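You operate a simulated robot arm through the tools that you are given. There is no shell and no other tool.

You run a simulated two-armed robot. Do the job below in one go: nothing can be reset, and whatever is moved stays where it is left.

TASK
Clean the dusty stub in the purple cleaner for 4 minutes.
Fine: it is one of the dark stub rack's; drawer shut; wait till the lamp is out.

Only the result counts: the job must be done as asked and must still hold three seconds after the hand-in. Knocking over, shifting, dropping, spilling or breaking anything else fails it.

THE ROBOT
Two 7-joint arms with two-finger parallel grippers on one trunk, on a base that drives. Base frame: it is fixed to the floor where the robot stands at the start and does not move with it; the origin is under the middle of the robot, x ahead of it, y to its left, z up; the surface under the hand at the start is at about z = 0.76. Readings come in m, rad, newtons and seconds.
The left shoulder is at the start at [0.042, 0.174, 1.31], the right one opposite. With the tool pointing down near the work surface each hand reaches from about 0.1 to 0.6 m from the robot's upright axis, wherever it stands, measured 20 degrees to its own side. Places, roughly: cabinet valve [0.4, -0.4, 1.2]; cleaner dial [0.5, -0.2, 0.9]; cleaner drawer [0.3, -0.2, 0.8]; cleaner key [0.5, -0.2, 0.9]; purple cleaner [0.5, -0.2, 0.8]; tray of the cleaner drawer [0.4, -0.2, 0.8]. Payload 3.6 kg a hand.
The tool frame of a hand sits at the grasp point between the pads (the TCP): z along the fingers, y along the line on which they close. The tips reach 0.03 m beyond it. Largest opening 0.11 m; finger width 0.02, thickness 0.01; the body of the gripper, 0.048 by 0.112 m, starts 0.055 m behind the TCP.
Orientation is that of the tool frame in the base frame, as a unit quaternion [w, x, y, z]. With the fingers straight down and closing along the base's y, the tool's x points along the base's -x, its y along +y and its z along -z.

THE INTERFACE
- The arms move only by the tool move_arm. It takes "left_targets", "right_targets" or both (then of equal length, played together; a hand with none holds still); each is a list of rows, each a list of 7 numbers: the shift along the tool's x, y, z in mm, then the turn, a rotation vector about the tool's x, y, z in degrees, then the finger opening in mm, from 0 to 110. In form: [[dx, dy, dz, ax, ay, az, hand], ...]. A call has 1 to 20 rows; each row is the pose to reach, as a shift and turn from the pose commanded when the call began, along the tool's axes at that moment. Each row takes 0.2 s and may step no farther than 0.05 m and 0.15 rad from the row before; otherwise, or with a gripper value out of range, the whole call is refused. Where a pose cannot be reached the arm comes as near as it can. A force on the tool above 40 N (or 10 N above the force at the start of the call, whichever is more), or a blocked arm, ends the call early, and 0.2 s more pass. Each finger travels about 0.153 m/s and halts on what it meets, pressing with about 44 N; the grip force reading is that of the motor and also rises with nothing between the fingers. The clock runs only during rows and for 0.2 s after the last one: add rows that repeat a pose to give the fingers time. It gives the time, the measured TCP pose, the force on the tool (base axes), the opening and the grip force at its end, in the units of the frame above (readings bear some noise), with the torque about the TCP (base axes, N m) and any sound that the robot's microphone picked up, and new pictures: "views" is both (left out), scene, wrist or none (wrist: the cameras of the hands that moved).
- Cameras (640 x 400 px; columns grow to the right, rows downward): "scene" is now at [0.0974, -0.0144, 1.4441]; the picture's right is [-0.28, -0.96, 0.00], its down [-0.78, 0.22, -0.59] and it looks along [0.57, -0.16, -0.81] (base axes); focal length 289 px, centre (320, 200). "left" rides on the left gripper at [0.072, -0.017, -0.103] in its tool frame; the picture's right is [0.23, 0.97, 0.00], its down [-0.76, 0.18, -0.62] and it looks along [-0.61, 0.14, 0.78] (tool axes); focal length 222 px, centre (320, 200). "right" rides on the right gripper at [0.072, 0.017, -0.103] in its tool frame; the picture's right is [-0.23, 0.97, 0.00], its down [-0.76, -0.18, -0.62] and it looks along [-0.61, -0.14, 0.78] (tool axes); focal length 222 px, centre (320, 200). There is no depth. A picture from a camera that has moved, and an enlarged one, comes with that camera's place and axes in the base frame and with its lens. The place of the scene camera against the robot may be out by one fixed shift of up to 0.025 m in any direction.
- lift_body(by): slides the trunk up (or, below 0, down) by that many m; the arms and the scene camera ride with it, the base frame stays. It gives what a move gives, with no picture.
- steer(legs): drives the robot by 1 to 6 legs, each [ahead, left, turn to the left] in m, m and rad, along the robot's own axes; the way and the turn of a leg run together, so that a leg with both is an arc; at most 1.5 m and 3.142 rad a leg. The arms and the cameras ride along, it lands a little off, and it stops where it bumps. It gives what a move gives, and a new picture of the scene camera.
- head_to(pan, tilt): turns the head with the scene camera to pan (to the left, within 1.501 rad either way) and tilt (down, from -0.506 to 1.204), counted from straight ahead of the robot. It gives what a move gives, and a new picture of the scene camera.
- inspect(camera, box): a new picture of the part [left, top, right, bottom] of that camera's present view, enlarged. No time passes.
- close_job(): hands the job in; it is judged then, once.

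Places have to be worked out from the pictures, the camera data and where the tool is seen. Open the grippers and draw the arms clear of the work before you hand the job in, unless the task says otherwise.

The tools are called after "Emit:" as name(argument=value, ...) on one line, values as JSON. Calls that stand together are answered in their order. move_arm: Moves the arms, as the interface text tells. Its arguments: {"type":"object","properties":{"left_targets":{"type":"array","items":{"type":"array","items":{"type":"number"}}},"right_targets":{"type":"array","items":{"type":"array","items":{"type":"number"}}},"views":{"type":"string","enum":["both","scene","wrist","none"]}},"required":[]} The other tools are called the same way: lift_body (by) slides the trunk up or down; steer (legs) drives the base; head_to (pan, tilt) turns the head that bears the scene camera; inspect (camera, box) takes an enlarged picture of a part of a camera's view; close_job () hands the job in.

At the start:

```text
t: 0.0
left_tool_pos: [0.3481, 0.0124, 1.2337]
left_tcp_rot: [0.0, 0.0, 1.0, 0.001]
left_wrist_force: [0.2, 0.0, 0.7]
left_ft_torque: [0.03, -0.02, -0.01]
left_grip_width: 0.1098
left_gripper_force: 0.1
right_tool_pos: [0.2714, -0.2195, 1.2278]
right_tcp_rot: [0.0, 0.001, 1.0, 0.0]
right_wrist_force: [0.0, 0.3, 0.3]
right_ft_torque: [0.0, -0.02, 0.01]
right_grip_width: 0.1101
right_gripper_force: 0.0
trunk travel left (down, up): [-0.425, 0.338]
robot x, y, heading: [-0.0009, -0.0021, -0.0]
head pan, tilt: [-0.281, 0.939]
```

scene: 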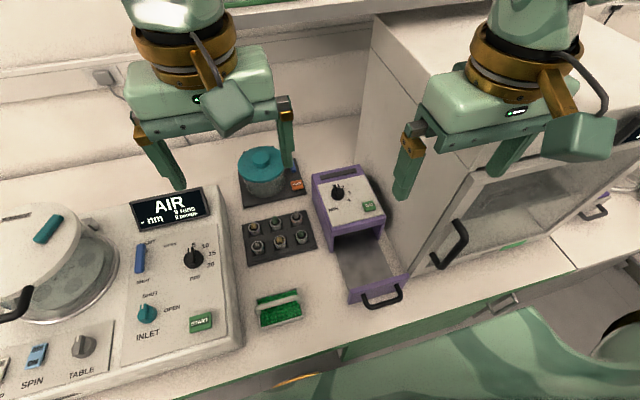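
right: 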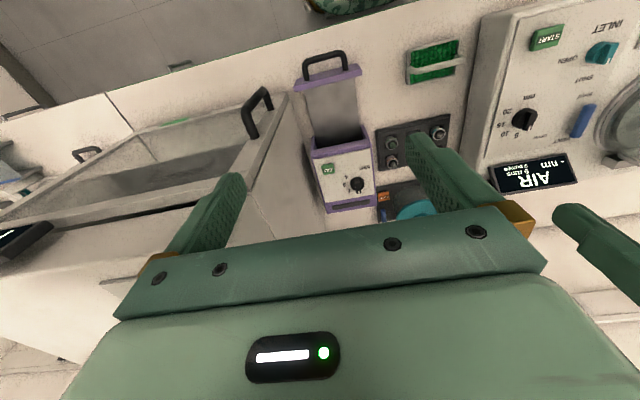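
left: 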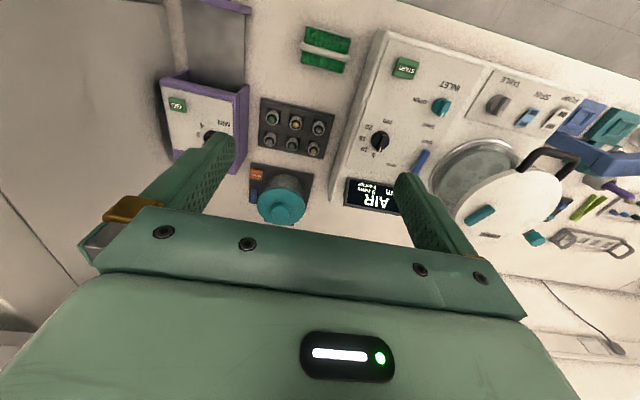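

The scene shows the dark rack with six stubs next to the purple cleaner, whose drawer is open. I take enlarged views of the rack and the cleaner first.

Emit:
inspect(camera="scene", box=[230, 140, 330, 270])

Emit:
inspect(camera="scene", box=[300, 150, 420, 310])

Emit:
inspect(camera="left", box=[240, 80, 340, 170])

Emit:
inspect(camera="right", box=[290, 40, 470, 230])

```text
3.08 times, centred on (280, 205) of scene
camera zoom: at [0.0974, -0.0144, 1.4441], right [-0.28, -0.96, 0.0], down [-0.78, 0.22, -0.59], along [0.57, -0.16, -0.81], focal length 890 px, centre (443, 185)
```

zoom: 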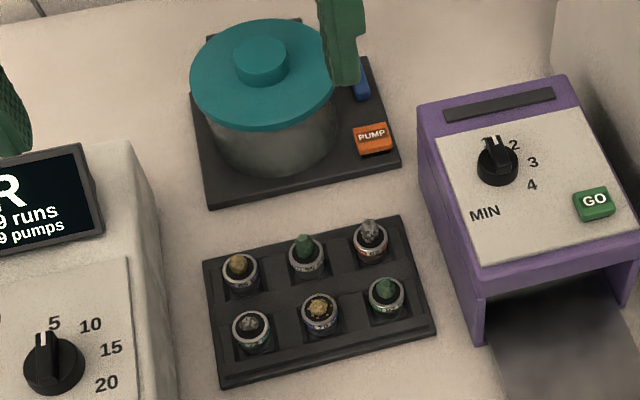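

```text
2.50 times, centred on (360, 230) of scene
camera zoom: at [0.0974, -0.0144, 1.4441], right [-0.28, -0.96, 0.0], down [-0.78, 0.22, -0.59], along [0.57, -0.16, -0.81], focal length 723 px, centre (220, 125)
```

zoom: 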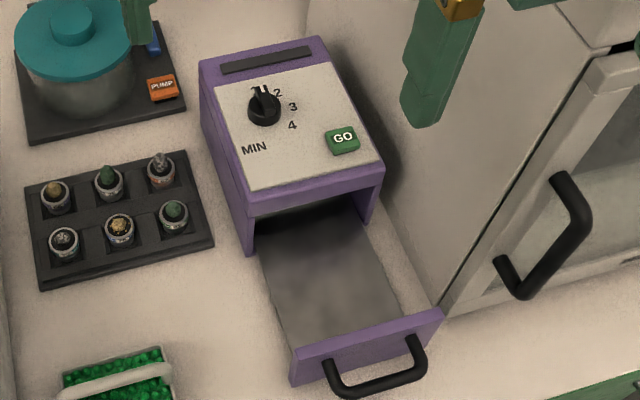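

```text
4.44 times, centred on (290, 125) of left
camera zoom: at [0.2756, -0.0061, 1.3368], right [-0.23, 0.97, 0.0], down [0.76, 0.18, 0.62], along [0.61, 0.14, -0.78], focal length 987 px, centre (453, 533)
```

zoom: 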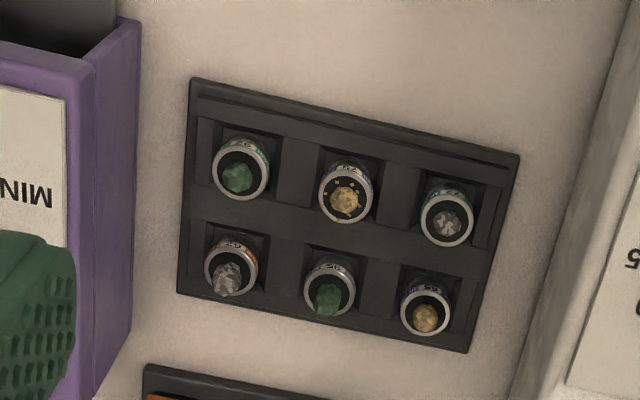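

```text
2.11 times, centred on (380, 135) of right
camera zoom: at [0.1989, -0.2023, 1.3313], right [0.23, 0.97, 0.0], down [0.76, -0.18, 0.62], along [0.61, -0.14, -0.78], focal length 468 px, centre (194, 337)
```

zoom: 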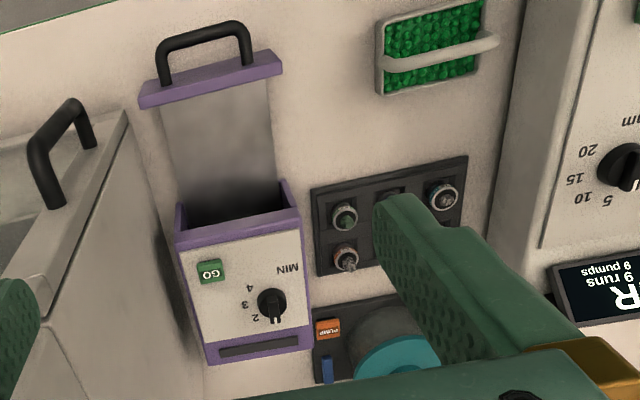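

The middle stub of the near row seems to have specks around its sample. I zoom in tightly on each stub to be sure which is dusty.

Emit:
inspect(camera="left", box=[284, 98, 346, 138])

Emit:
inspect(camera="left", box=[280, 110, 304, 134])

Emit:
inspect(camera="left", box=[260, 106, 312, 156])

Emit:
inspect(camera="scene", box=[240, 210, 310, 260])

Emit:
inspect(camera="scene", box=[310, 160, 390, 230])

```text
10.00 times, centred on (315, 118) of left
camera zoom: at [0.2756, -0.0061, 1.3368], right [-0.23, 0.97, 0.0], down [0.76, 0.18, 0.62], along [0.61, 0.14, -0.78], focal length 2221 px, centre (370, 1020)
```

zoom: 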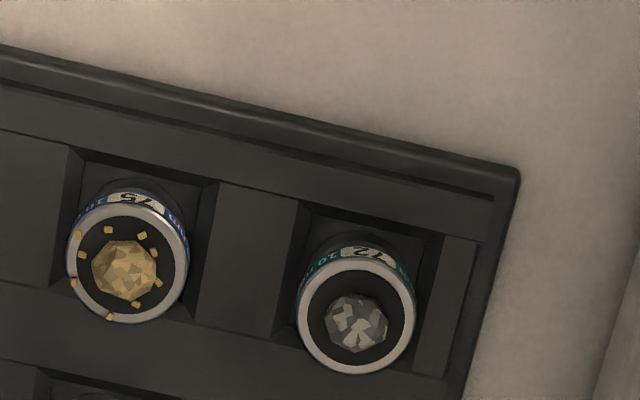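

```text
16.00 times, centred on (292, 122) of left
camera zoom: at [0.2756, -0.0061, 1.3368], right [-0.23, 0.97, 0.0], down [0.76, 0.18, 0.62], along [0.61, 0.14, -0.78], focal length 3554 px, centre (768, 1448)
```

zoom: 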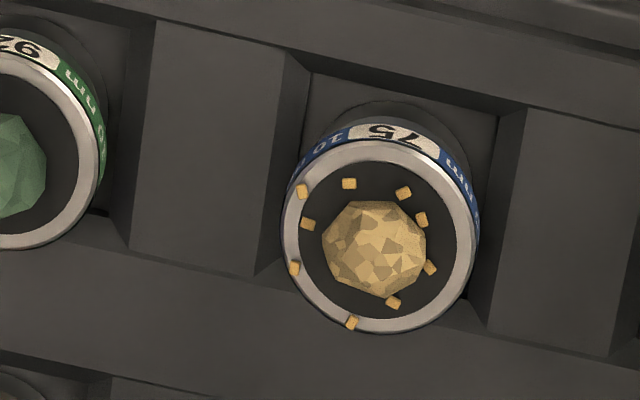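

```text
8.00 times, centred on (286, 131) of left
camera zoom: at [0.2756, -0.0061, 1.3368], right [-0.23, 0.97, 0.0], down [0.76, 0.18, 0.62], along [0.61, 0.14, -0.78], focal length 1777 px, centre (592, 752)
```

zoom: 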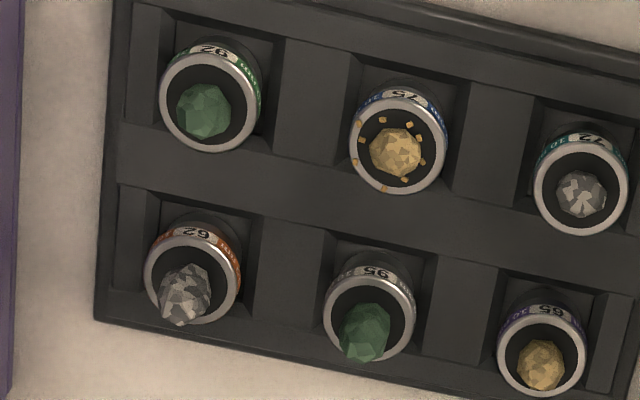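

```text
8.00 times, centred on (275, 235) of scene
camera zoom: at [0.0974, -0.0144, 1.4441], right [-0.28, -0.96, 0.0], down [-0.78, 0.22, -0.59], along [0.57, -0.16, -0.81], focal length 2313 px, centre (680, -80)
```

zoom: 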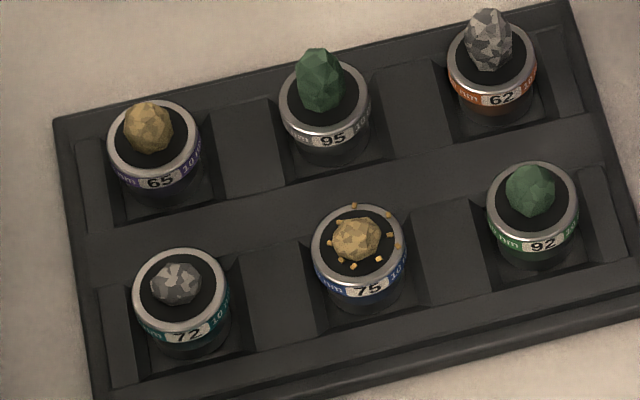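

```text
5.71 times, centred on (350, 195) of scene
camera zoom: at [0.0974, -0.0144, 1.4441], right [-0.28, -0.96, 0.0], down [-0.78, 0.22, -0.59], along [0.57, -0.16, -0.81], focal length 1652 px, centre (149, 229)
```

zoom: 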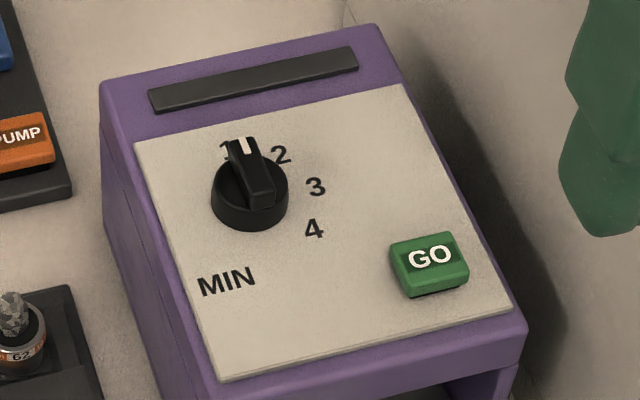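

Stub 75 (gold sample, near row middle, at about [0.48, -0.02, 0.80]) is the only one with loose specks around it. I look around with the head to see the cabinet and the surroundings of the cleaner before moving the arms.

Emit:
head_to(pan=-0.7, tilt=0.5)

```text
t: 0.9
left_tool_pos: [0.3485, 0.0116, 1.2331]
left_tcp_rot: [0.0, 0.0, 1.0, 0.0]
left_wrist_force: [-1.1, 0.0, -0.2]
left_ft_torque: [-0.01, 0.03, -0.03]
left_grip_width: 0.1099
left_gripper_force: 0.0
right_tool_pos: [0.2702, -0.2194, 1.2292]
right_tcp_rot: [0.0, 0.001, 1.0, 0.0]
right_wrist_force: [-0.5, -0.7, 0.1]
right_ft_torque: [-0.01, -0.03, 0.0]
right_grip_width: 0.1102
right_gripper_force: 0.0
trunk travel left (down, up): [-0.425, 0.338]
robot x, y, heading: [0.0018, -0.001, -0.002]
head pan, tilt: [-0.7, 0.499]
camera scene: at [0.0966, -0.0526, 1.4808], right [-0.64, -0.77, 0.0], down [-0.37, 0.31, -0.88], along [0.67, -0.56, -0.48], focal length 289 px, centre (320, 200)
```

scene: 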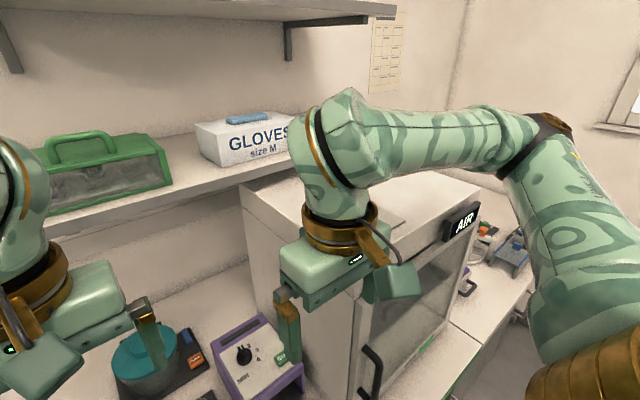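

The cabinet stands just right of the cleaner, so I'll keep the right hand's motions within the cleaner's strip. I now draw the left arm away to the left and bring the right hand above and in front of the rack for a closer look.

Emit:
move_arm(left_targets=[[7, 29, 0, 0, 0, 0, 110], [14, 58, 0, 0, 0, 0, 110], [21, 87, 0, 0, 0, 0, 110], [28, 116, 0, 0, 0, 0, 110], [35, 145, 0, 0, 0, 0, 110], [42, 174, 0, 0, 0, 0, 110], [49, 203, 0, 0, 0, 0, 110], [56, 232, 0, 0, 0, 0, 110], [56, 232, 0, 0, 0, 0, 110]], right_targets=[[-16, 25, 28, 0, 0, 0, 110], [-32, 50, 56, 0, 0, 0, 110], [-48, 75, 84, 0, 0, 0, 110], [-64, 100, 112, 0, 0, 0, 110], [-80, 125, 140, 0, 0, 0, 110], [-96, 150, 168, 0, 0, 0, 110], [-112, 175, 196, 0, 0, 0, 110], [-128, 200, 228, 0, 0, 0, 110], [-128, 200, 228, 0, 0, 0, 110]], views="both")

Emit:
head_to(pan=-0.28, tilt=0.94)

```text
t: 2.9
left_tool_pos: [0.2926, 0.2389, 1.2327]
left_tcp_rot: [0.0, 0.0, 1.0, 0.001]
left_wrist_force: [-0.1, -0.4, 0.5]
left_ft_torque: [-0.01, -0.04, 0.0]
left_grip_width: 0.1102
left_gripper_force: 0.1
right_tool_pos: [0.3966, -0.0192, 1.0003]
right_tcp_rot: [0.0, 0.0, 1.0, 0.0]
right_wrist_force: [0.3, -0.1, 0.5]
right_ft_torque: [0.03, -0.03, 0.0]
right_grip_width: 0.1101
right_gripper_force: 0.1
trunk travel left (down, up): [-0.425, 0.338]
robot x, y, heading: [-0.0045, 0.0008, 0.0]
head pan, tilt: [-0.7, 0.499]
camera scene: at [0.0964, -0.0539, 1.4809], right [-0.64, -0.76, 0.0], down [-0.37, 0.31, -0.88], along [0.67, -0.57, -0.48], focal length 289 px, centre (320, 200)
camera right: at [0.3254, -0.0017, 1.1029], right [0.23, 0.97, 0.0], down [0.76, -0.18, 0.62], along [0.61, -0.14, -0.78], focal length 222 px, centre (320, 200)
camera left: at [0.2204, 0.2222, 1.3364], right [-0.23, 0.97, 0.0], down [0.76, 0.18, 0.62], along [0.61, 0.14, -0.78], focal length 222 px, centre (320, 200)
```

scene: 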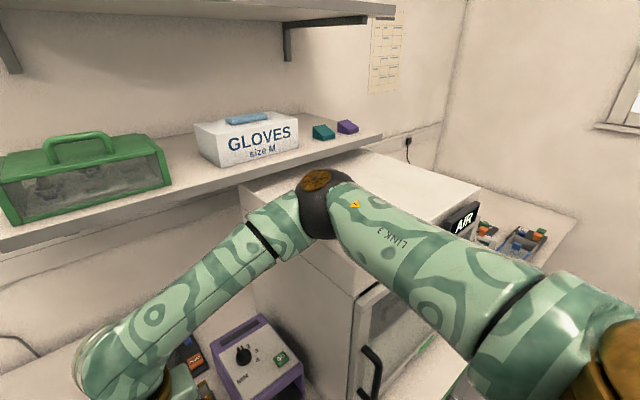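
right: 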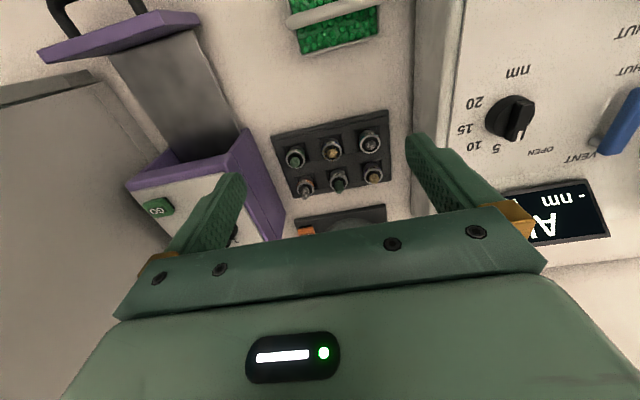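
left: 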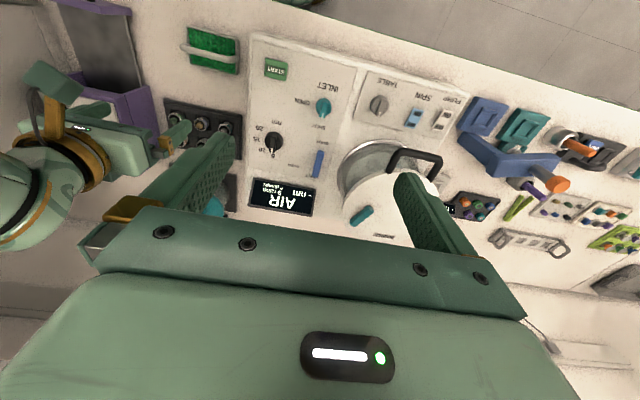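

```text
t: 3.8
left_tool_pos: [0.2928, 0.2404, 1.2324]
left_tcp_rot: [0.0, 0.0, 1.0, -0.001]
left_wrist_force: [0.4, -0.2, -0.5]
left_ft_torque: [-0.01, -0.01, 0.01]
left_grip_width: 0.11
left_gripper_force: 0.2
right_tool_pos: [0.3979, -0.0181, 1.0014]
right_tcp_rot: [0.001, 0.001, 1.0, 0.0]
right_wrist_force: [-0.2, 0.6, 0.2]
right_ft_torque: [-0.04, 0.01, 0.0]
right_grip_width: 0.1099
right_gripper_force: 0.1
trunk travel left (down, up): [-0.425, 0.338]
robot x, y, heading: [0.002, 0.001, -0.001]
head pan, tilt: [-0.279, 0.941]
camera scene: at [0.0974, -0.0141, 1.4441], right [-0.28, -0.96, 0.0], down [-0.78, 0.22, -0.59], along [0.57, -0.16, -0.81], focal length 289 px, centre (320, 200)
```

scene: 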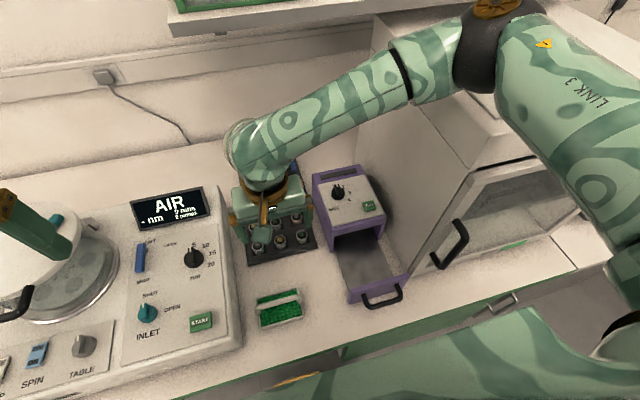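

The right arm's elbow hangs out over the cabinet (top at about z 1.12, valve near there), so lowering that hand would be risky. I'll retract the right arm, then shift the base about 0.3 m to the right and work with the left arm, whose elbow points away from the cabinet.

Emit:
move_arm(right_targets=[[22, -22, -28, 0, 0, 0, 110], [44, -44, -56, 0, 0, 0, 110], [66, -66, -84, 0, 0, 0, 110], [88, -88, -112, 0, 0, 0, 110], [110, -110, -140, 0, 0, 0, 110], [132, -132, -168, 0, 0, 0, 110], [154, -154, -196, 0, 0, 0, 110], [176, -176, -224, 0, 0, 0, 110], [197, -197, -250, 0, 0, 0, 110], [197, -197, -250, 0, 0, 0, 110]], views="scene")

Emit:
head_to(pan=-0.9, tilt=0.5)

```text
t: 6.0
left_tool_pos: [0.295, 0.2413, 1.2328]
left_tcp_rot: [-0.001, 0.0, 1.0, 0.0]
left_wrist_force: [0.0, -0.3, 0.2]
left_ft_torque: [0.0, -0.01, 0.02]
left_grip_width: 0.1099
left_gripper_force: 0.0
right_tool_pos: [0.2297, -0.2128, 1.2709]
right_tcp_rot: [-0.001, 0.0, 1.0, 0.001]
right_wrist_force: [0.2, -0.1, -1.2]
right_ft_torque: [-0.02, 0.04, -0.02]
right_grip_width: 0.11
right_gripper_force: 0.0
right hand out of reach, approached as far as the arm can: row 7, 8, 9, 10
trunk travel left (down, up): [-0.425, 0.338]
robot x, y, heading: [-0.0024, -0.0029, -0.001]
head pan, tilt: [-0.279, 0.941]
camera scene: at [0.0984, -0.0134, 1.4439], right [-0.28, -0.96, 0.0], down [-0.78, 0.22, -0.59], along [0.57, -0.16, -0.81], focal length 289 px, centre (320, 200)
```

scene: 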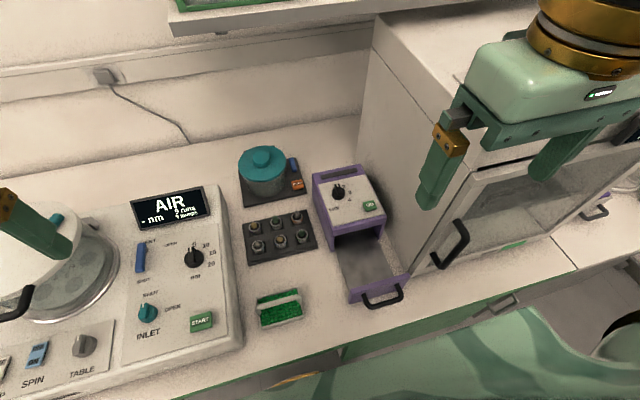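

```text
t: 7.0
left_tool_pos: [0.2944, 0.2398, 1.2329]
left_tcp_rot: [0.0, 0.001, 1.0, 0.0]
left_wrist_force: [0.0, 0.6, 0.7]
left_ft_torque: [-0.04, -0.01, -0.03]
left_grip_width: 0.11
left_gripper_force: 0.1
right_tool_pos: [0.2289, -0.2132, 1.272]
right_tcp_rot: [-0.001, 0.0, 1.0, 0.001]
right_wrist_force: [-0.6, -0.2, 0.1]
right_ft_torque: [0.02, -0.01, 0.03]
right_grip_width: 0.1101
right_gripper_force: 0.1
trunk travel left (down, up): [-0.425, 0.338]
robot x, y, heading: [-0.0031, 0.0011, 0.007]
head pan, tilt: [-0.901, 0.499]
camera scene: at [0.0836, -0.065, 1.4808], right [-0.78, -0.62, 0.0], down [-0.3, 0.38, -0.88], along [0.55, -0.69, -0.48], focal length 289 px, centre (320, 200)
```

scene: 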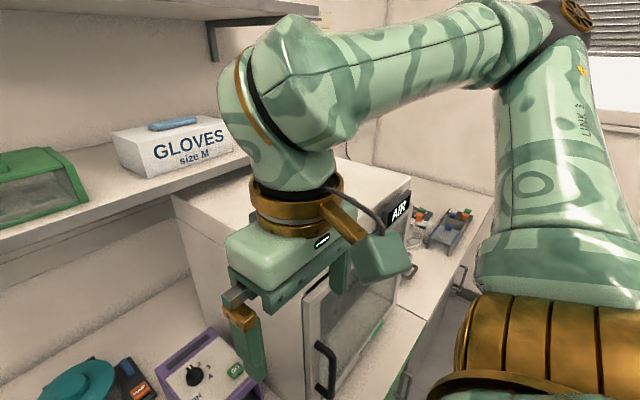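

The right arm is now high and clear of the cabinet. I drive the base 0.25 m to the right so that the left arm faces the rack and cleaner.

Emit:
steer(legs=[[0, -0.25, 0]])

Emit:
head_to(pan=0.1, tilt=0.94)

```text
t: 8.8
left_tool_pos: [0.2764, 0.001, 1.2334]
left_tcp_rot: [0.001, -0.011, 1.0, 0.001]
left_wrist_force: [0.2, -0.5, 0.1]
left_ft_torque: [0.04, 0.03, 0.02]
left_grip_width: 0.1099
left_gripper_force: 0.1
right_tool_pos: [0.2187, -0.4539, 1.2734]
right_tcp_rot: [0.0, -0.01, 1.0, 0.001]
right_wrist_force: [-1.0, -1.3, 0.9]
right_ft_torque: [0.06, -0.04, 0.01]
right_grip_width: 0.11
right_gripper_force: 0.0
trunk travel left (down, up): [-0.425, 0.338]
robot x, y, heading: [-0.0072, -0.2442, 0.02]
head pan, tilt: [-0.901, 0.499]
camera scene: at [0.0708, -0.3095, 1.481], right [-0.77, -0.64, 0.0], down [-0.3, 0.37, -0.88], along [0.56, -0.68, -0.48], focal length 289 px, centre (320, 200)
```

scene: 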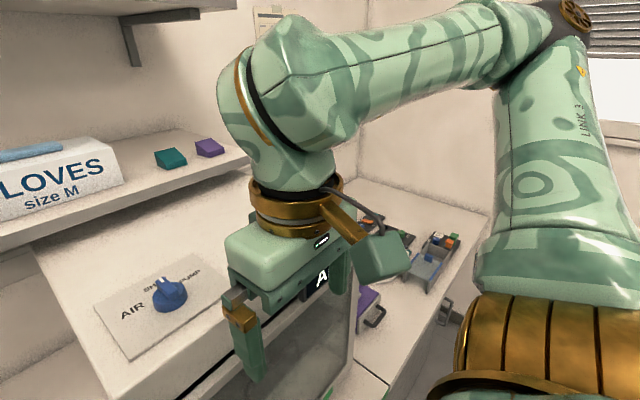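

```text
t: 10.1
left_tool_pos: [0.277, 0.0028, 1.2325]
left_tcp_rot: [0.0, -0.01, 1.0, 0.0]
left_wrist_force: [0.3, -0.1, -0.6]
left_ft_torque: [-0.01, 0.02, 0.04]
left_grip_width: 0.1098
left_gripper_force: 0.1
right_tool_pos: [0.2219, -0.4527, 1.2724]
right_tcp_rot: [0.0, -0.01, 1.0, 0.0]
right_wrist_force: [-0.8, -0.3, 0.2]
right_ft_torque: [0.01, 0.0, 0.02]
right_grip_width: 0.1097
right_gripper_force: 0.1
trunk travel left (down, up): [-0.425, 0.338]
robot x, y, heading: [-0.0146, -0.2422, 0.021]
head pan, tilt: [0.099, 0.941]
camera scene: at [0.0877, -0.2281, 1.444], right [0.12, -0.99, 0.0], down [-0.8, -0.1, -0.59], along [0.58, 0.07, -0.81], focal length 289 px, centre (320, 200)
```

scene: 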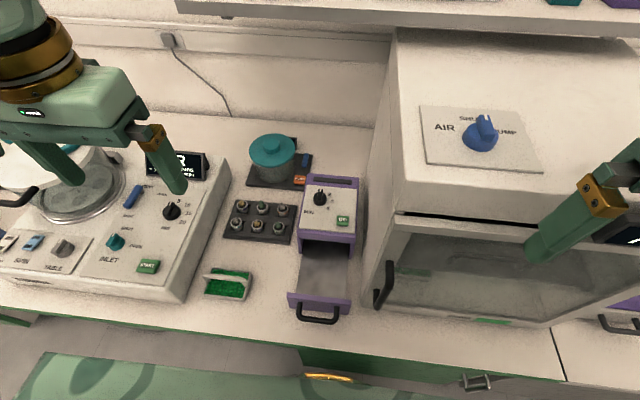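

The base has turned by 0.02 rad, which I'll take out with a small yaw. The left hand goes down to about [0.40, -0.02, 1.0] to look at the stub from nearer.

Emit:
move_arm(left_targets=[[-20, -4, 39, 0, 0, 0.2, 110], [-41, -8, 78, 0, 0, 0.4, 110], [-61, -12, 117, 0, 0, 0.6, 110], [-82, -16, 155, 0, 0, 0.8, 110], [-102, -20, 194, 0, 0, 1.0, 110], [-123, -24, 232, 0, 0, 1.15, 110], [-123, -24, 232, 0, 0, 1.15, 110]], views="both")

Emit:
inspect(camera="left", box=[240, 80, 400, 180])

```text
t: 11.7
left_tool_pos: [0.3997, -0.0201, 0.9994]
left_tcp_rot: [-0.001, 0.0, 1.0, 0.0]
left_wrist_force: [0.7, -0.5, 0.1]
left_ft_torque: [-0.01, -0.04, 0.0]
left_grip_width: 0.11
left_gripper_force: 0.1
right_tool_pos: [0.2205, -0.4525, 1.273]
right_tcp_rot: [0.0, -0.009, 1.0, 0.0]
right_wrist_force: [-0.2, -0.4, -0.1]
right_ft_torque: [-0.01, -0.03, 0.0]
right_grip_width: 0.1098
right_gripper_force: 0.1
trunk travel left (down, up): [-0.425, 0.338]
robot x, y, heading: [-0.0116, -0.245, 0.021]
head pan, tilt: [0.099, 0.941]
camera scene: at [0.0868, -0.2284, 1.4441], right [0.12, -0.99, 0.0], down [-0.8, -0.1, -0.59], along [0.59, 0.07, -0.81], focal length 289 px, centre (320, 200)
camera left: at [0.3275, -0.0372, 1.1032], right [-0.23, 0.97, 0.0], down [0.76, 0.18, 0.62], along [0.61, 0.14, -0.78], focal length 222 px, centre (320, 200)
```

scene: 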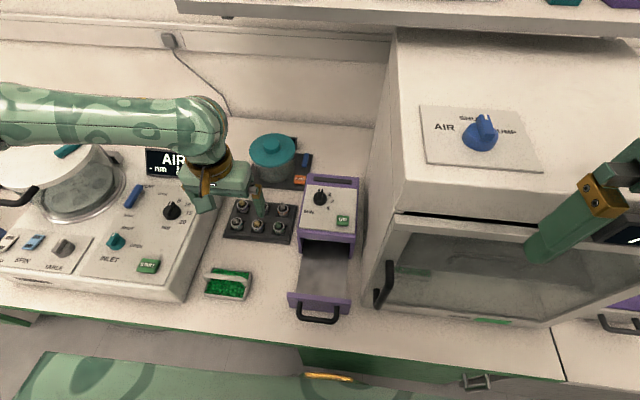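
left: 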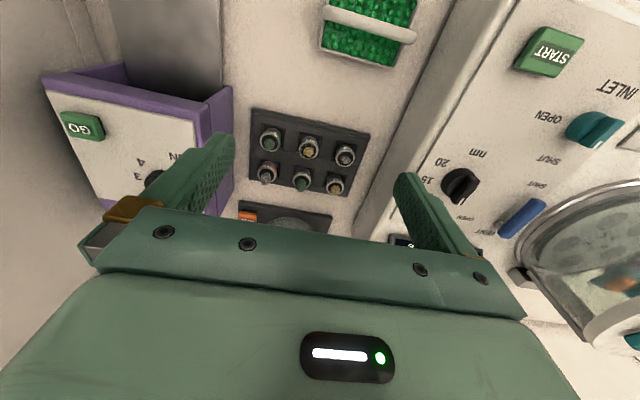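

```text
4.00 times, centred on (320, 130) of left
camera zoom: at [0.3275, -0.0372, 1.1032], right [-0.23, 0.97, 0.0], down [0.76, 0.18, 0.62], along [0.61, 0.14, -0.78], focal length 888 px, centre (320, 480)
```

zoom: 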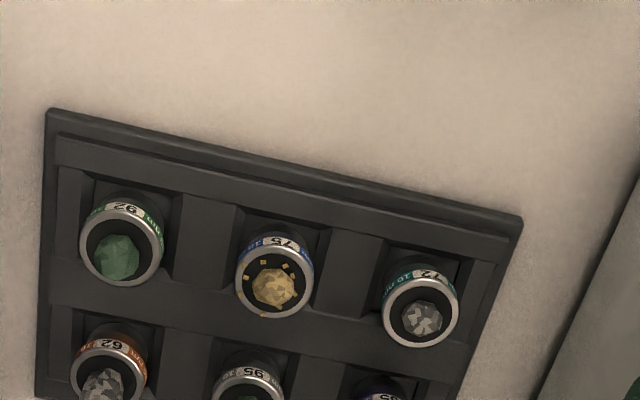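

Stub 75 is confirmed. To fix its height I take a second look from further ahead, at the same level, for a good baseline.

Emit:
move_arm(left_targets=[[-40, 0, 0, 0, 0, 0, 110], [-80, 0, 0, 0, 0, 0, 110], [-120, 0, 0, 0, 0, 0, 110], [-120, 0, 0, 0, 0, 0, 110]], views="wrist")

Emit:
inspect(camera="left", box=[220, 0, 380, 100])

Emit:
inspect(camera="left", box=[0, 0, 240, 150])

```text
t: 12.7
left_tool_pos: [0.5179, -0.0186, 0.9987]
left_tcp_rot: [0.0, 0.0, 1.0, 0.0]
left_wrist_force: [-0.2, -0.8, -0.7]
left_ft_torque: [0.01, 0.0, -0.02]
left_grip_width: 0.1098
left_gripper_force: 0.1
right_tool_pos: [0.2198, -0.4513, 1.2723]
right_tcp_rot: [0.001, -0.009, 1.0, 0.0]
right_wrist_force: [-0.6, 0.2, -1.2]
right_ft_torque: [0.02, 0.01, 0.0]
right_grip_width: 0.1098
right_gripper_force: 0.1
trunk travel left (down, up): [-0.425, 0.338]
robot x, y, heading: [-0.012, -0.2448, 0.017]
head pan, tilt: [0.099, 0.941]
camera left: at [0.4458, -0.0365, 1.1014], right [-0.23, 0.97, 0.0], down [0.76, 0.18, 0.62], along [0.61, 0.14, -0.78], focal length 222 px, centre (320, 200)
```

left: 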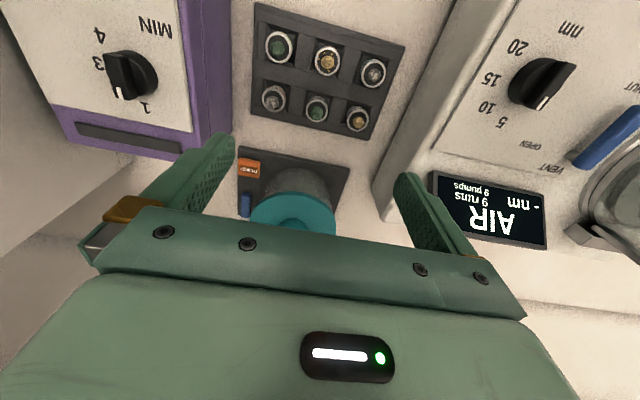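

```text
4.00 times, centred on (300, 50) of left
camera zoom: at [0.4458, -0.0365, 1.1014], right [-0.23, 0.97, 0.0], down [0.76, 0.18, 0.62], along [0.61, 0.14, -0.78], focal length 888 px, centre (400, 800)
```

zoom: 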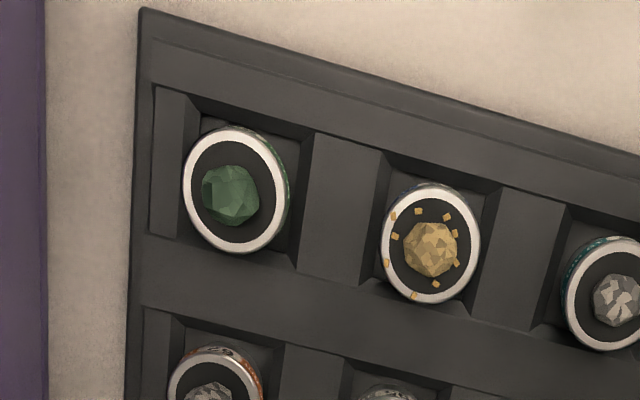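

```text
2.67 times, centred on (120, 75) of left
camera zoom: at [0.4458, -0.0365, 1.1014], right [-0.23, 0.97, 0.0], down [0.76, 0.18, 0.62], along [0.61, 0.14, -0.78], focal length 592 px, centre (853, 533)
```

zoom: 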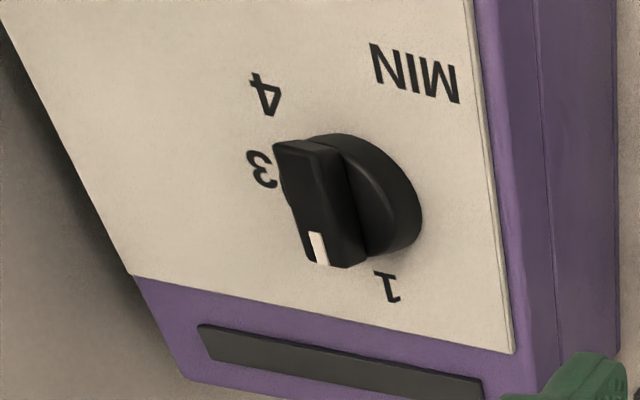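

Triangulating from the two views puts stub 75's rim at about [0.480, -0.019, 0.784] with a 30 mm diameter and 56 mm pitch to its neighbours. I narrow the fingers to 44 mm, centre over the stub and come down to about 0.1 m above it to check.

Emit:
move_arm(left_targets=[[20, 0, 20, 0, 0, 0, 80], [38, 1, 55, 0, 0, 0, 44], [38, 1, 90, 0, 0, 0, 44], [38, 1, 119, 0, 0, 0, 44], [38, 1, 119, 0, 0, 0, 44], [38, 1, 119, 0, 0, 0, 44]], views="both")

Emit:
inspect(camera="left", box=[240, 60, 400, 200])

```text
t: 14.1
left_tool_pos: [0.4816, -0.016, 0.8816]
left_tcp_rot: [0.0, 0.0, 1.0, 0.0]
left_wrist_force: [0.5, 0.2, 0.0]
left_ft_torque: [0.0, 0.01, 0.04]
left_grip_width: 0.0439
left_gripper_force: 0.0
right_tool_pos: [0.2199, -0.4517, 1.2717]
right_tcp_rot: [-0.002, -0.01, 1.0, 0.0]
right_wrist_force: [0.9, -0.6, -0.4]
right_ft_torque: [0.0, 0.03, -0.01]
right_grip_width: 0.1101
right_gripper_force: 0.1
trunk travel left (down, up): [-0.425, 0.338]
robot x, y, heading: [-0.0145, -0.2456, 0.018]
head pan, tilt: [0.099, 0.941]
camera scene: at [0.0876, -0.2282, 1.444], right [0.12, -0.99, 0.0], down [-0.8, -0.1, -0.59], along [0.58, 0.07, -0.81], focal length 289 px, centre (320, 200)
camera left: at [0.4084, -0.0332, 0.9844], right [-0.23, 0.97, 0.0], down [0.76, 0.18, 0.62], along [0.61, 0.14, -0.78], focal length 222 px, centre (320, 200)
```

scene: 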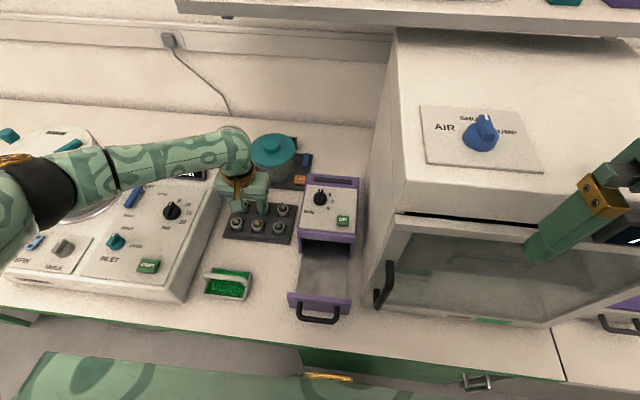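
left: 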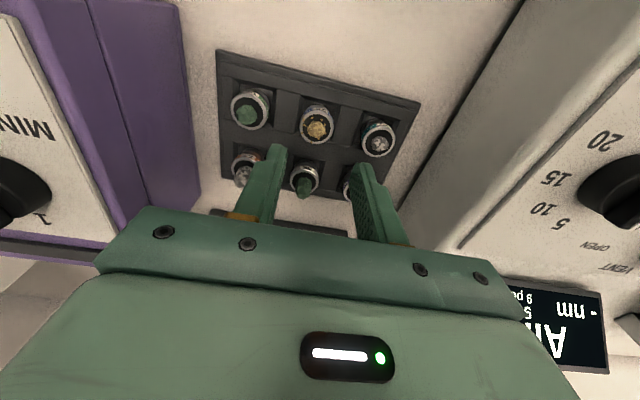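

```text
2.86 times, centred on (320, 130) of left
camera zoom: at [0.4084, -0.0332, 0.9844], right [-0.23, 0.97, 0.0], down [0.76, 0.18, 0.62], along [0.61, 0.14, -0.78], focal length 635 px, centre (320, 400)
```

zoom: 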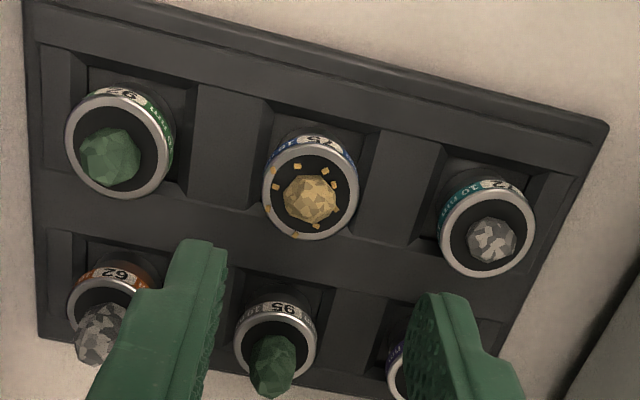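

The stub sits slightly (about 3 mm) to the -y side of the tool centre. I correct for that and descend so the tips are just above the rim, then look again.

Emit:
move_arm(left_targets=[[-1, -3, 20, 0, 0, 0, 44], [-1, -3, 40, 0, 0, 0, 44], [-1, -3, 52, 0, 0, 0, 44], [-1, -3, 52, 0, 0, 0, 44]], views="wrist")

Emit:
inspect(camera="left", box=[240, 80, 400, 200])

Emit:
inspect(camera="scene", box=[215, 170, 305, 250])

```text
t: 15.1
left_tool_pos: [0.4821, -0.0194, 0.8278]
left_tcp_rot: [0.0, -0.001, 1.0, -0.001]
left_wrist_force: [0.0, 0.6, 0.2]
left_ft_torque: [-0.01, 0.02, -0.01]
left_grip_width: 0.044
left_gripper_force: 0.0
right_tool_pos: [0.2205, -0.4513, 1.2715]
right_tcp_rot: [0.0, -0.01, 1.0, 0.0]
right_wrist_force: [-1.3, 0.9, -0.2]
right_ft_torque: [-0.02, 0.01, -0.02]
right_grip_width: 0.11
right_gripper_force: 0.0
trunk travel left (down, up): [-0.425, 0.338]
robot x, y, heading: [-0.0131, -0.245, 0.021]
head pan, tilt: [0.099, 0.941]
camera left: at [0.4093, -0.0366, 0.9318], right [-0.23, 0.97, 0.0], down [0.76, 0.18, 0.62], along [0.61, 0.14, -0.78], focal length 222 px, centre (320, 200)
```

left: 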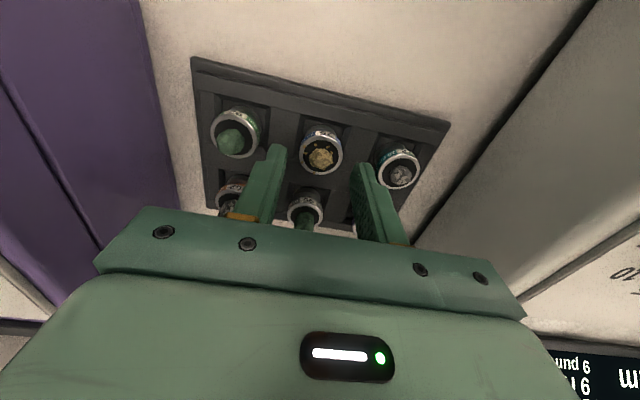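

```text
3.33 times, centred on (320, 140) of left
camera zoom: at [0.4093, -0.0366, 0.9318], right [-0.23, 0.97, 0.0], down [0.76, 0.18, 0.62], along [0.61, 0.14, -0.78], focal length 740 px, centre (320, 400)
```

zoom: 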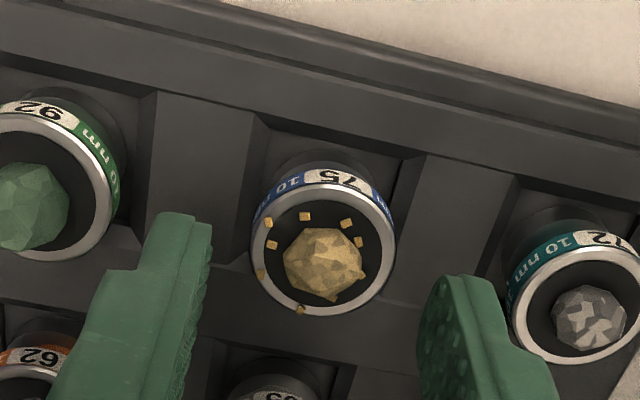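

```text
5.00 times, centred on (260, 210) of scene
camera zoom: at [0.0875, -0.2282, 1.444], right [0.12, -0.99, 0.0], down [-0.8, -0.1, -0.59], along [0.58, 0.07, -0.81], focal length 1446 px, centre (620, 150)
```

zoom: 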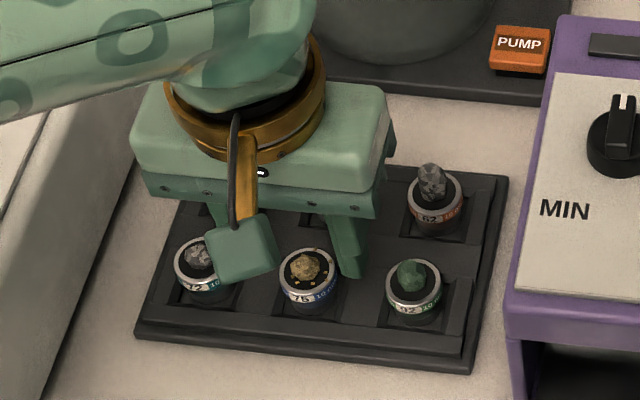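

The stub is now centred between the fingers (offset under 1 mm). I lower by another 22 mm so the tips flank the collar, watching the force.

Emit:
move_arm(left_targets=[[0, 0, 8, 0, 0, 0, 44], [0, 0, 16, 0, 0, 0, 44], [0, 0, 22, 0, 0, 0, 44], [0, 0, 22, 0, 0, 0, 44]], views="wrist")

Emit:
inspect(camera="left", box=[240, 80, 400, 200])

Emit:
inspect(camera="scene", box=[225, 190, 300, 245])

```text
t: 16.1
left_tool_pos: [0.482, -0.019, 0.807]
left_tcp_rot: [0.001, -0.001, 1.0, 0.0]
left_wrist_force: [-1.0, 0.8, 0.5]
left_ft_torque: [0.01, 0.0, 0.0]
left_grip_width: 0.0438
left_gripper_force: 0.1
right_tool_pos: [0.2215, -0.4526, 1.2715]
right_tcp_rot: [-0.001, -0.01, 1.0, -0.001]
right_wrist_force: [0.7, 0.3, -0.3]
right_ft_torque: [-0.04, 0.0, -0.01]
right_grip_width: 0.1099
right_gripper_force: 0.0
trunk travel left (down, up): [-0.425, 0.338]
robot x, y, heading: [-0.0109, -0.2435, 0.02]
head pan, tilt: [0.099, 0.941]
camera left: at [0.4091, -0.0377, 0.9102], right [-0.23, 0.97, 0.0], down [0.76, 0.18, 0.62], along [0.61, 0.14, -0.78], focal length 222 px, centre (320, 200)
```

left: 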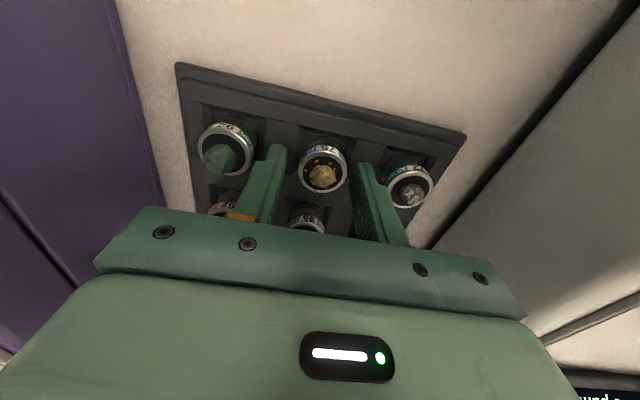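

```text
3.33 times, centred on (320, 140) of left
camera zoom: at [0.4091, -0.0377, 0.9102], right [-0.23, 0.97, 0.0], down [0.76, 0.18, 0.62], along [0.61, 0.14, -0.78], focal length 740 px, centre (320, 400)
```

zoom: 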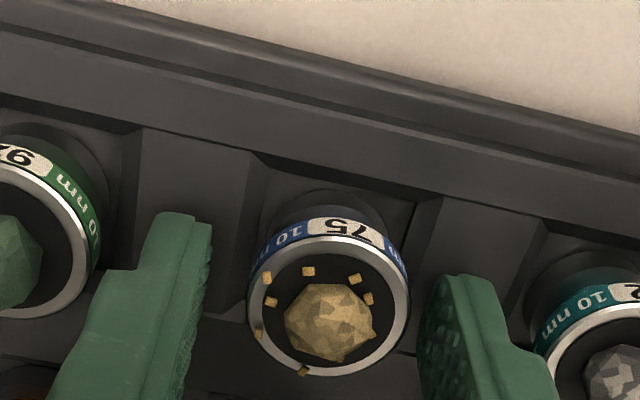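

```text
7.27 times, centred on (262, 218) of scene
camera zoom: at [0.0876, -0.2282, 1.444], right [0.12, -0.99, 0.0], down [-0.8, -0.1, -0.59], along [0.58, 0.07, -0.81], focal length 2103 px, centre (738, 73)
```

zoom: 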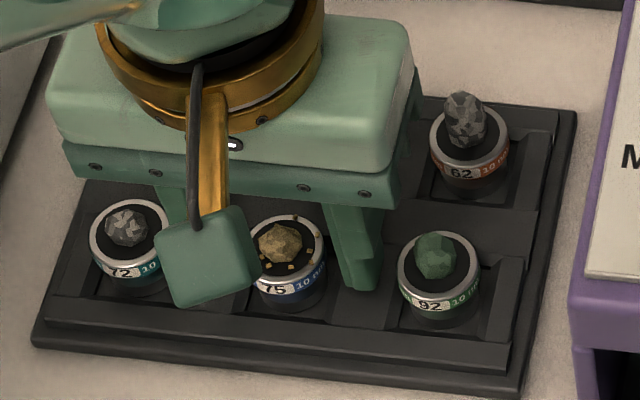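

The tips now straddle the collar (rim at about z 0.787, tips about 0.777) with no contact. I shift 1.5 mm to centre, lower 2 mm more and close on the stub.

Emit:
move_arm(left_targets=[[0, 1.5, 2, 0, 0, 0, 44], [0, 1.5, 2, 0, 0, 0, 36], [0, 1.5, 2, 0, 0, 0, 20], [0, 1.5, 2, 0, 0, 0, 20], [0, 1.5, 2, 0, 0, 0, 20]], views="wrist")

Emit:
inspect(camera="left", box=[240, 80, 400, 200])

```text
t: 17.3
left_tool_pos: [0.4825, -0.0186, 0.8055]
left_tcp_rot: [-0.001, -0.001, 1.0, 0.001]
left_wrist_force: [-0.2, -0.3, -0.2]
left_ft_torque: [0.03, 0.0, 0.0]
left_grip_width: 0.0283
left_gripper_force: 44.0
right_tool_pos: [0.2212, -0.4526, 1.2735]
right_tcp_rot: [-0.001, -0.009, 1.0, 0.0]
right_wrist_force: [-0.2, -0.3, 0.1]
right_ft_torque: [-0.04, -0.01, 0.01]
right_grip_width: 0.1099
right_gripper_force: 0.1
trunk travel left (down, up): [-0.425, 0.338]
robot x, y, heading: [-0.0092, -0.246, 0.021]
head pan, tilt: [0.099, 0.941]
camera left: at [0.4098, -0.0365, 0.9084], right [-0.23, 0.97, 0.0], down [0.76, 0.18, 0.62], along [0.61, 0.14, -0.78], focal length 222 px, centre (320, 200)
```

left: 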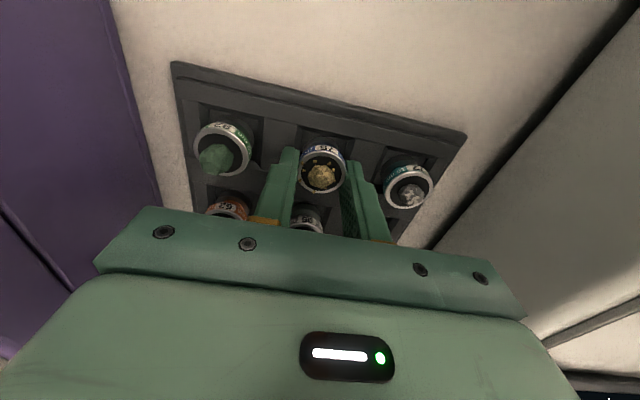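

```text
3.33 times, centred on (320, 140) of left
camera zoom: at [0.4098, -0.0365, 0.9084], right [-0.23, 0.97, 0.0], down [0.76, 0.18, 0.62], along [0.61, 0.14, -0.78], focal length 740 px, centre (320, 400)
```

zoom: 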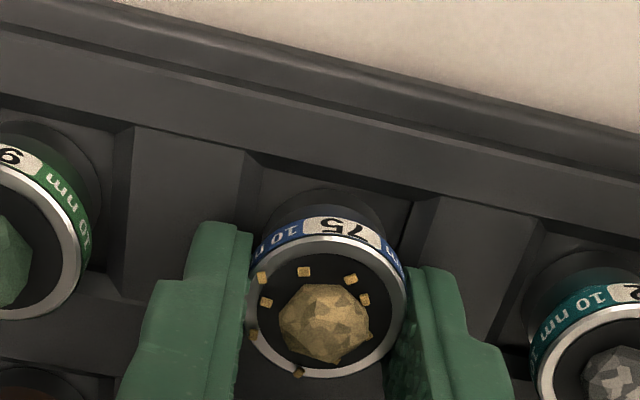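

Gripped at 28 mm with 44 N and no side load. I lift straight up by about 110 mm, slowly at first.

Emit:
move_arm(left_targets=[[0, 1.5, -6, 0, 0, 0, 20], [0, 1.5, -16, 0, 0, 0, 20], [0, 1.5, -28, 0, 0, 0, 20], [0, 1.5, -45, 0, 0, 0, 20], [0, 1.5, -65, 0, 0, 0, 20], [0, 1.5, -90, 0, 0, 0, 20], [0, 1.5, -112, 0, 0, 0, 20], [0, 1.5, -112, 0, 0, 0, 20]], views="both")

Emit:
inspect(camera="left", box=[200, 40, 440, 210])

Emit:
inspect(camera="scene", box=[280, 165, 380, 335])

```text
t: 19.1
left_tool_pos: [0.4831, -0.0175, 0.9176]
left_tcp_rot: [-0.001, 0.0, 1.0, 0.0]
left_wrist_force: [-0.3, 0.5, -0.2]
left_ft_torque: [0.01, 0.02, 0.01]
left_grip_width: 0.0202
left_gripper_force: 0.1
right_tool_pos: [0.2215, -0.4511, 1.2716]
right_tcp_rot: [-0.001, -0.009, 1.0, 0.0]
right_wrist_force: [-0.3, 0.1, -0.3]
right_ft_torque: [-0.03, 0.02, -0.02]
right_grip_width: 0.11
right_gripper_force: 0.0
trunk travel left (down, up): [-0.425, 0.338]
robot x, y, heading: [-0.0126, -0.2444, 0.02]
head pan, tilt: [0.099, 0.941]
camera scene: at [0.0877, -0.2283, 1.444], right [0.12, -0.99, 0.0], down [-0.8, -0.1, -0.59], along [0.58, 0.07, -0.81], focal length 289 px, centre (320, 200)
camera left: at [0.4103, -0.0348, 1.022], right [-0.23, 0.97, 0.0], down [0.76, 0.18, 0.62], along [0.61, 0.14, -0.78], focal length 222 px, centre (320, 200)
```

scene: 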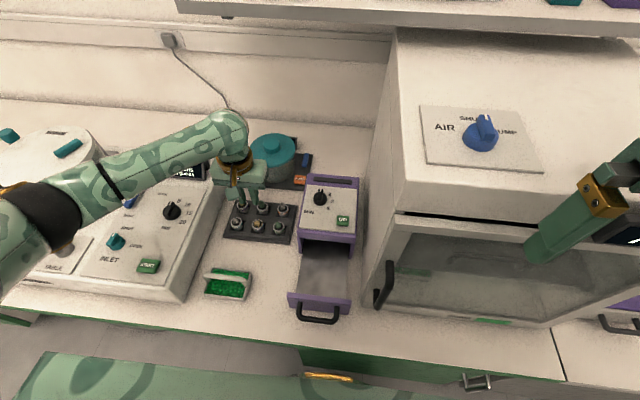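
left: 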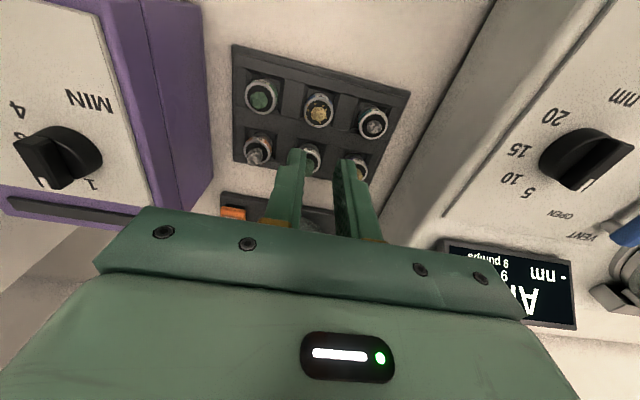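

```text
2.35 times, centred on (320, 125) of left
camera zoom: at [0.4103, -0.0348, 1.022], right [-0.23, 0.97, 0.0], down [0.76, 0.18, 0.62], along [0.61, 0.14, -0.78], focal length 523 px, centre (320, 376)
```

zoom: 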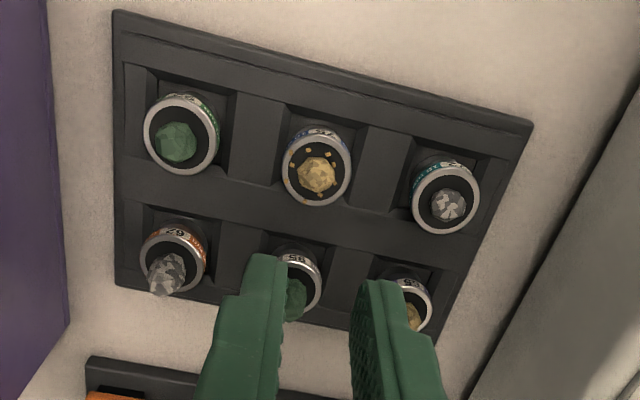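

```text
2.35 times, centred on (330, 250) of scene
camera zoom: at [0.0877, -0.2283, 1.444], right [0.12, -0.99, 0.0], down [-0.8, -0.1, -0.59], along [0.58, 0.07, -0.81], focal length 680 px, centre (296, 82)
```

zoom: 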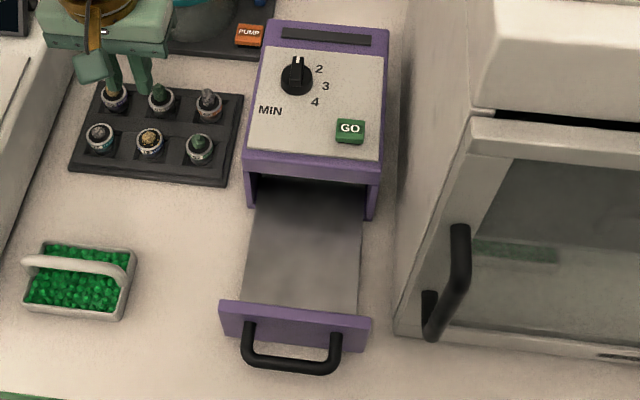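

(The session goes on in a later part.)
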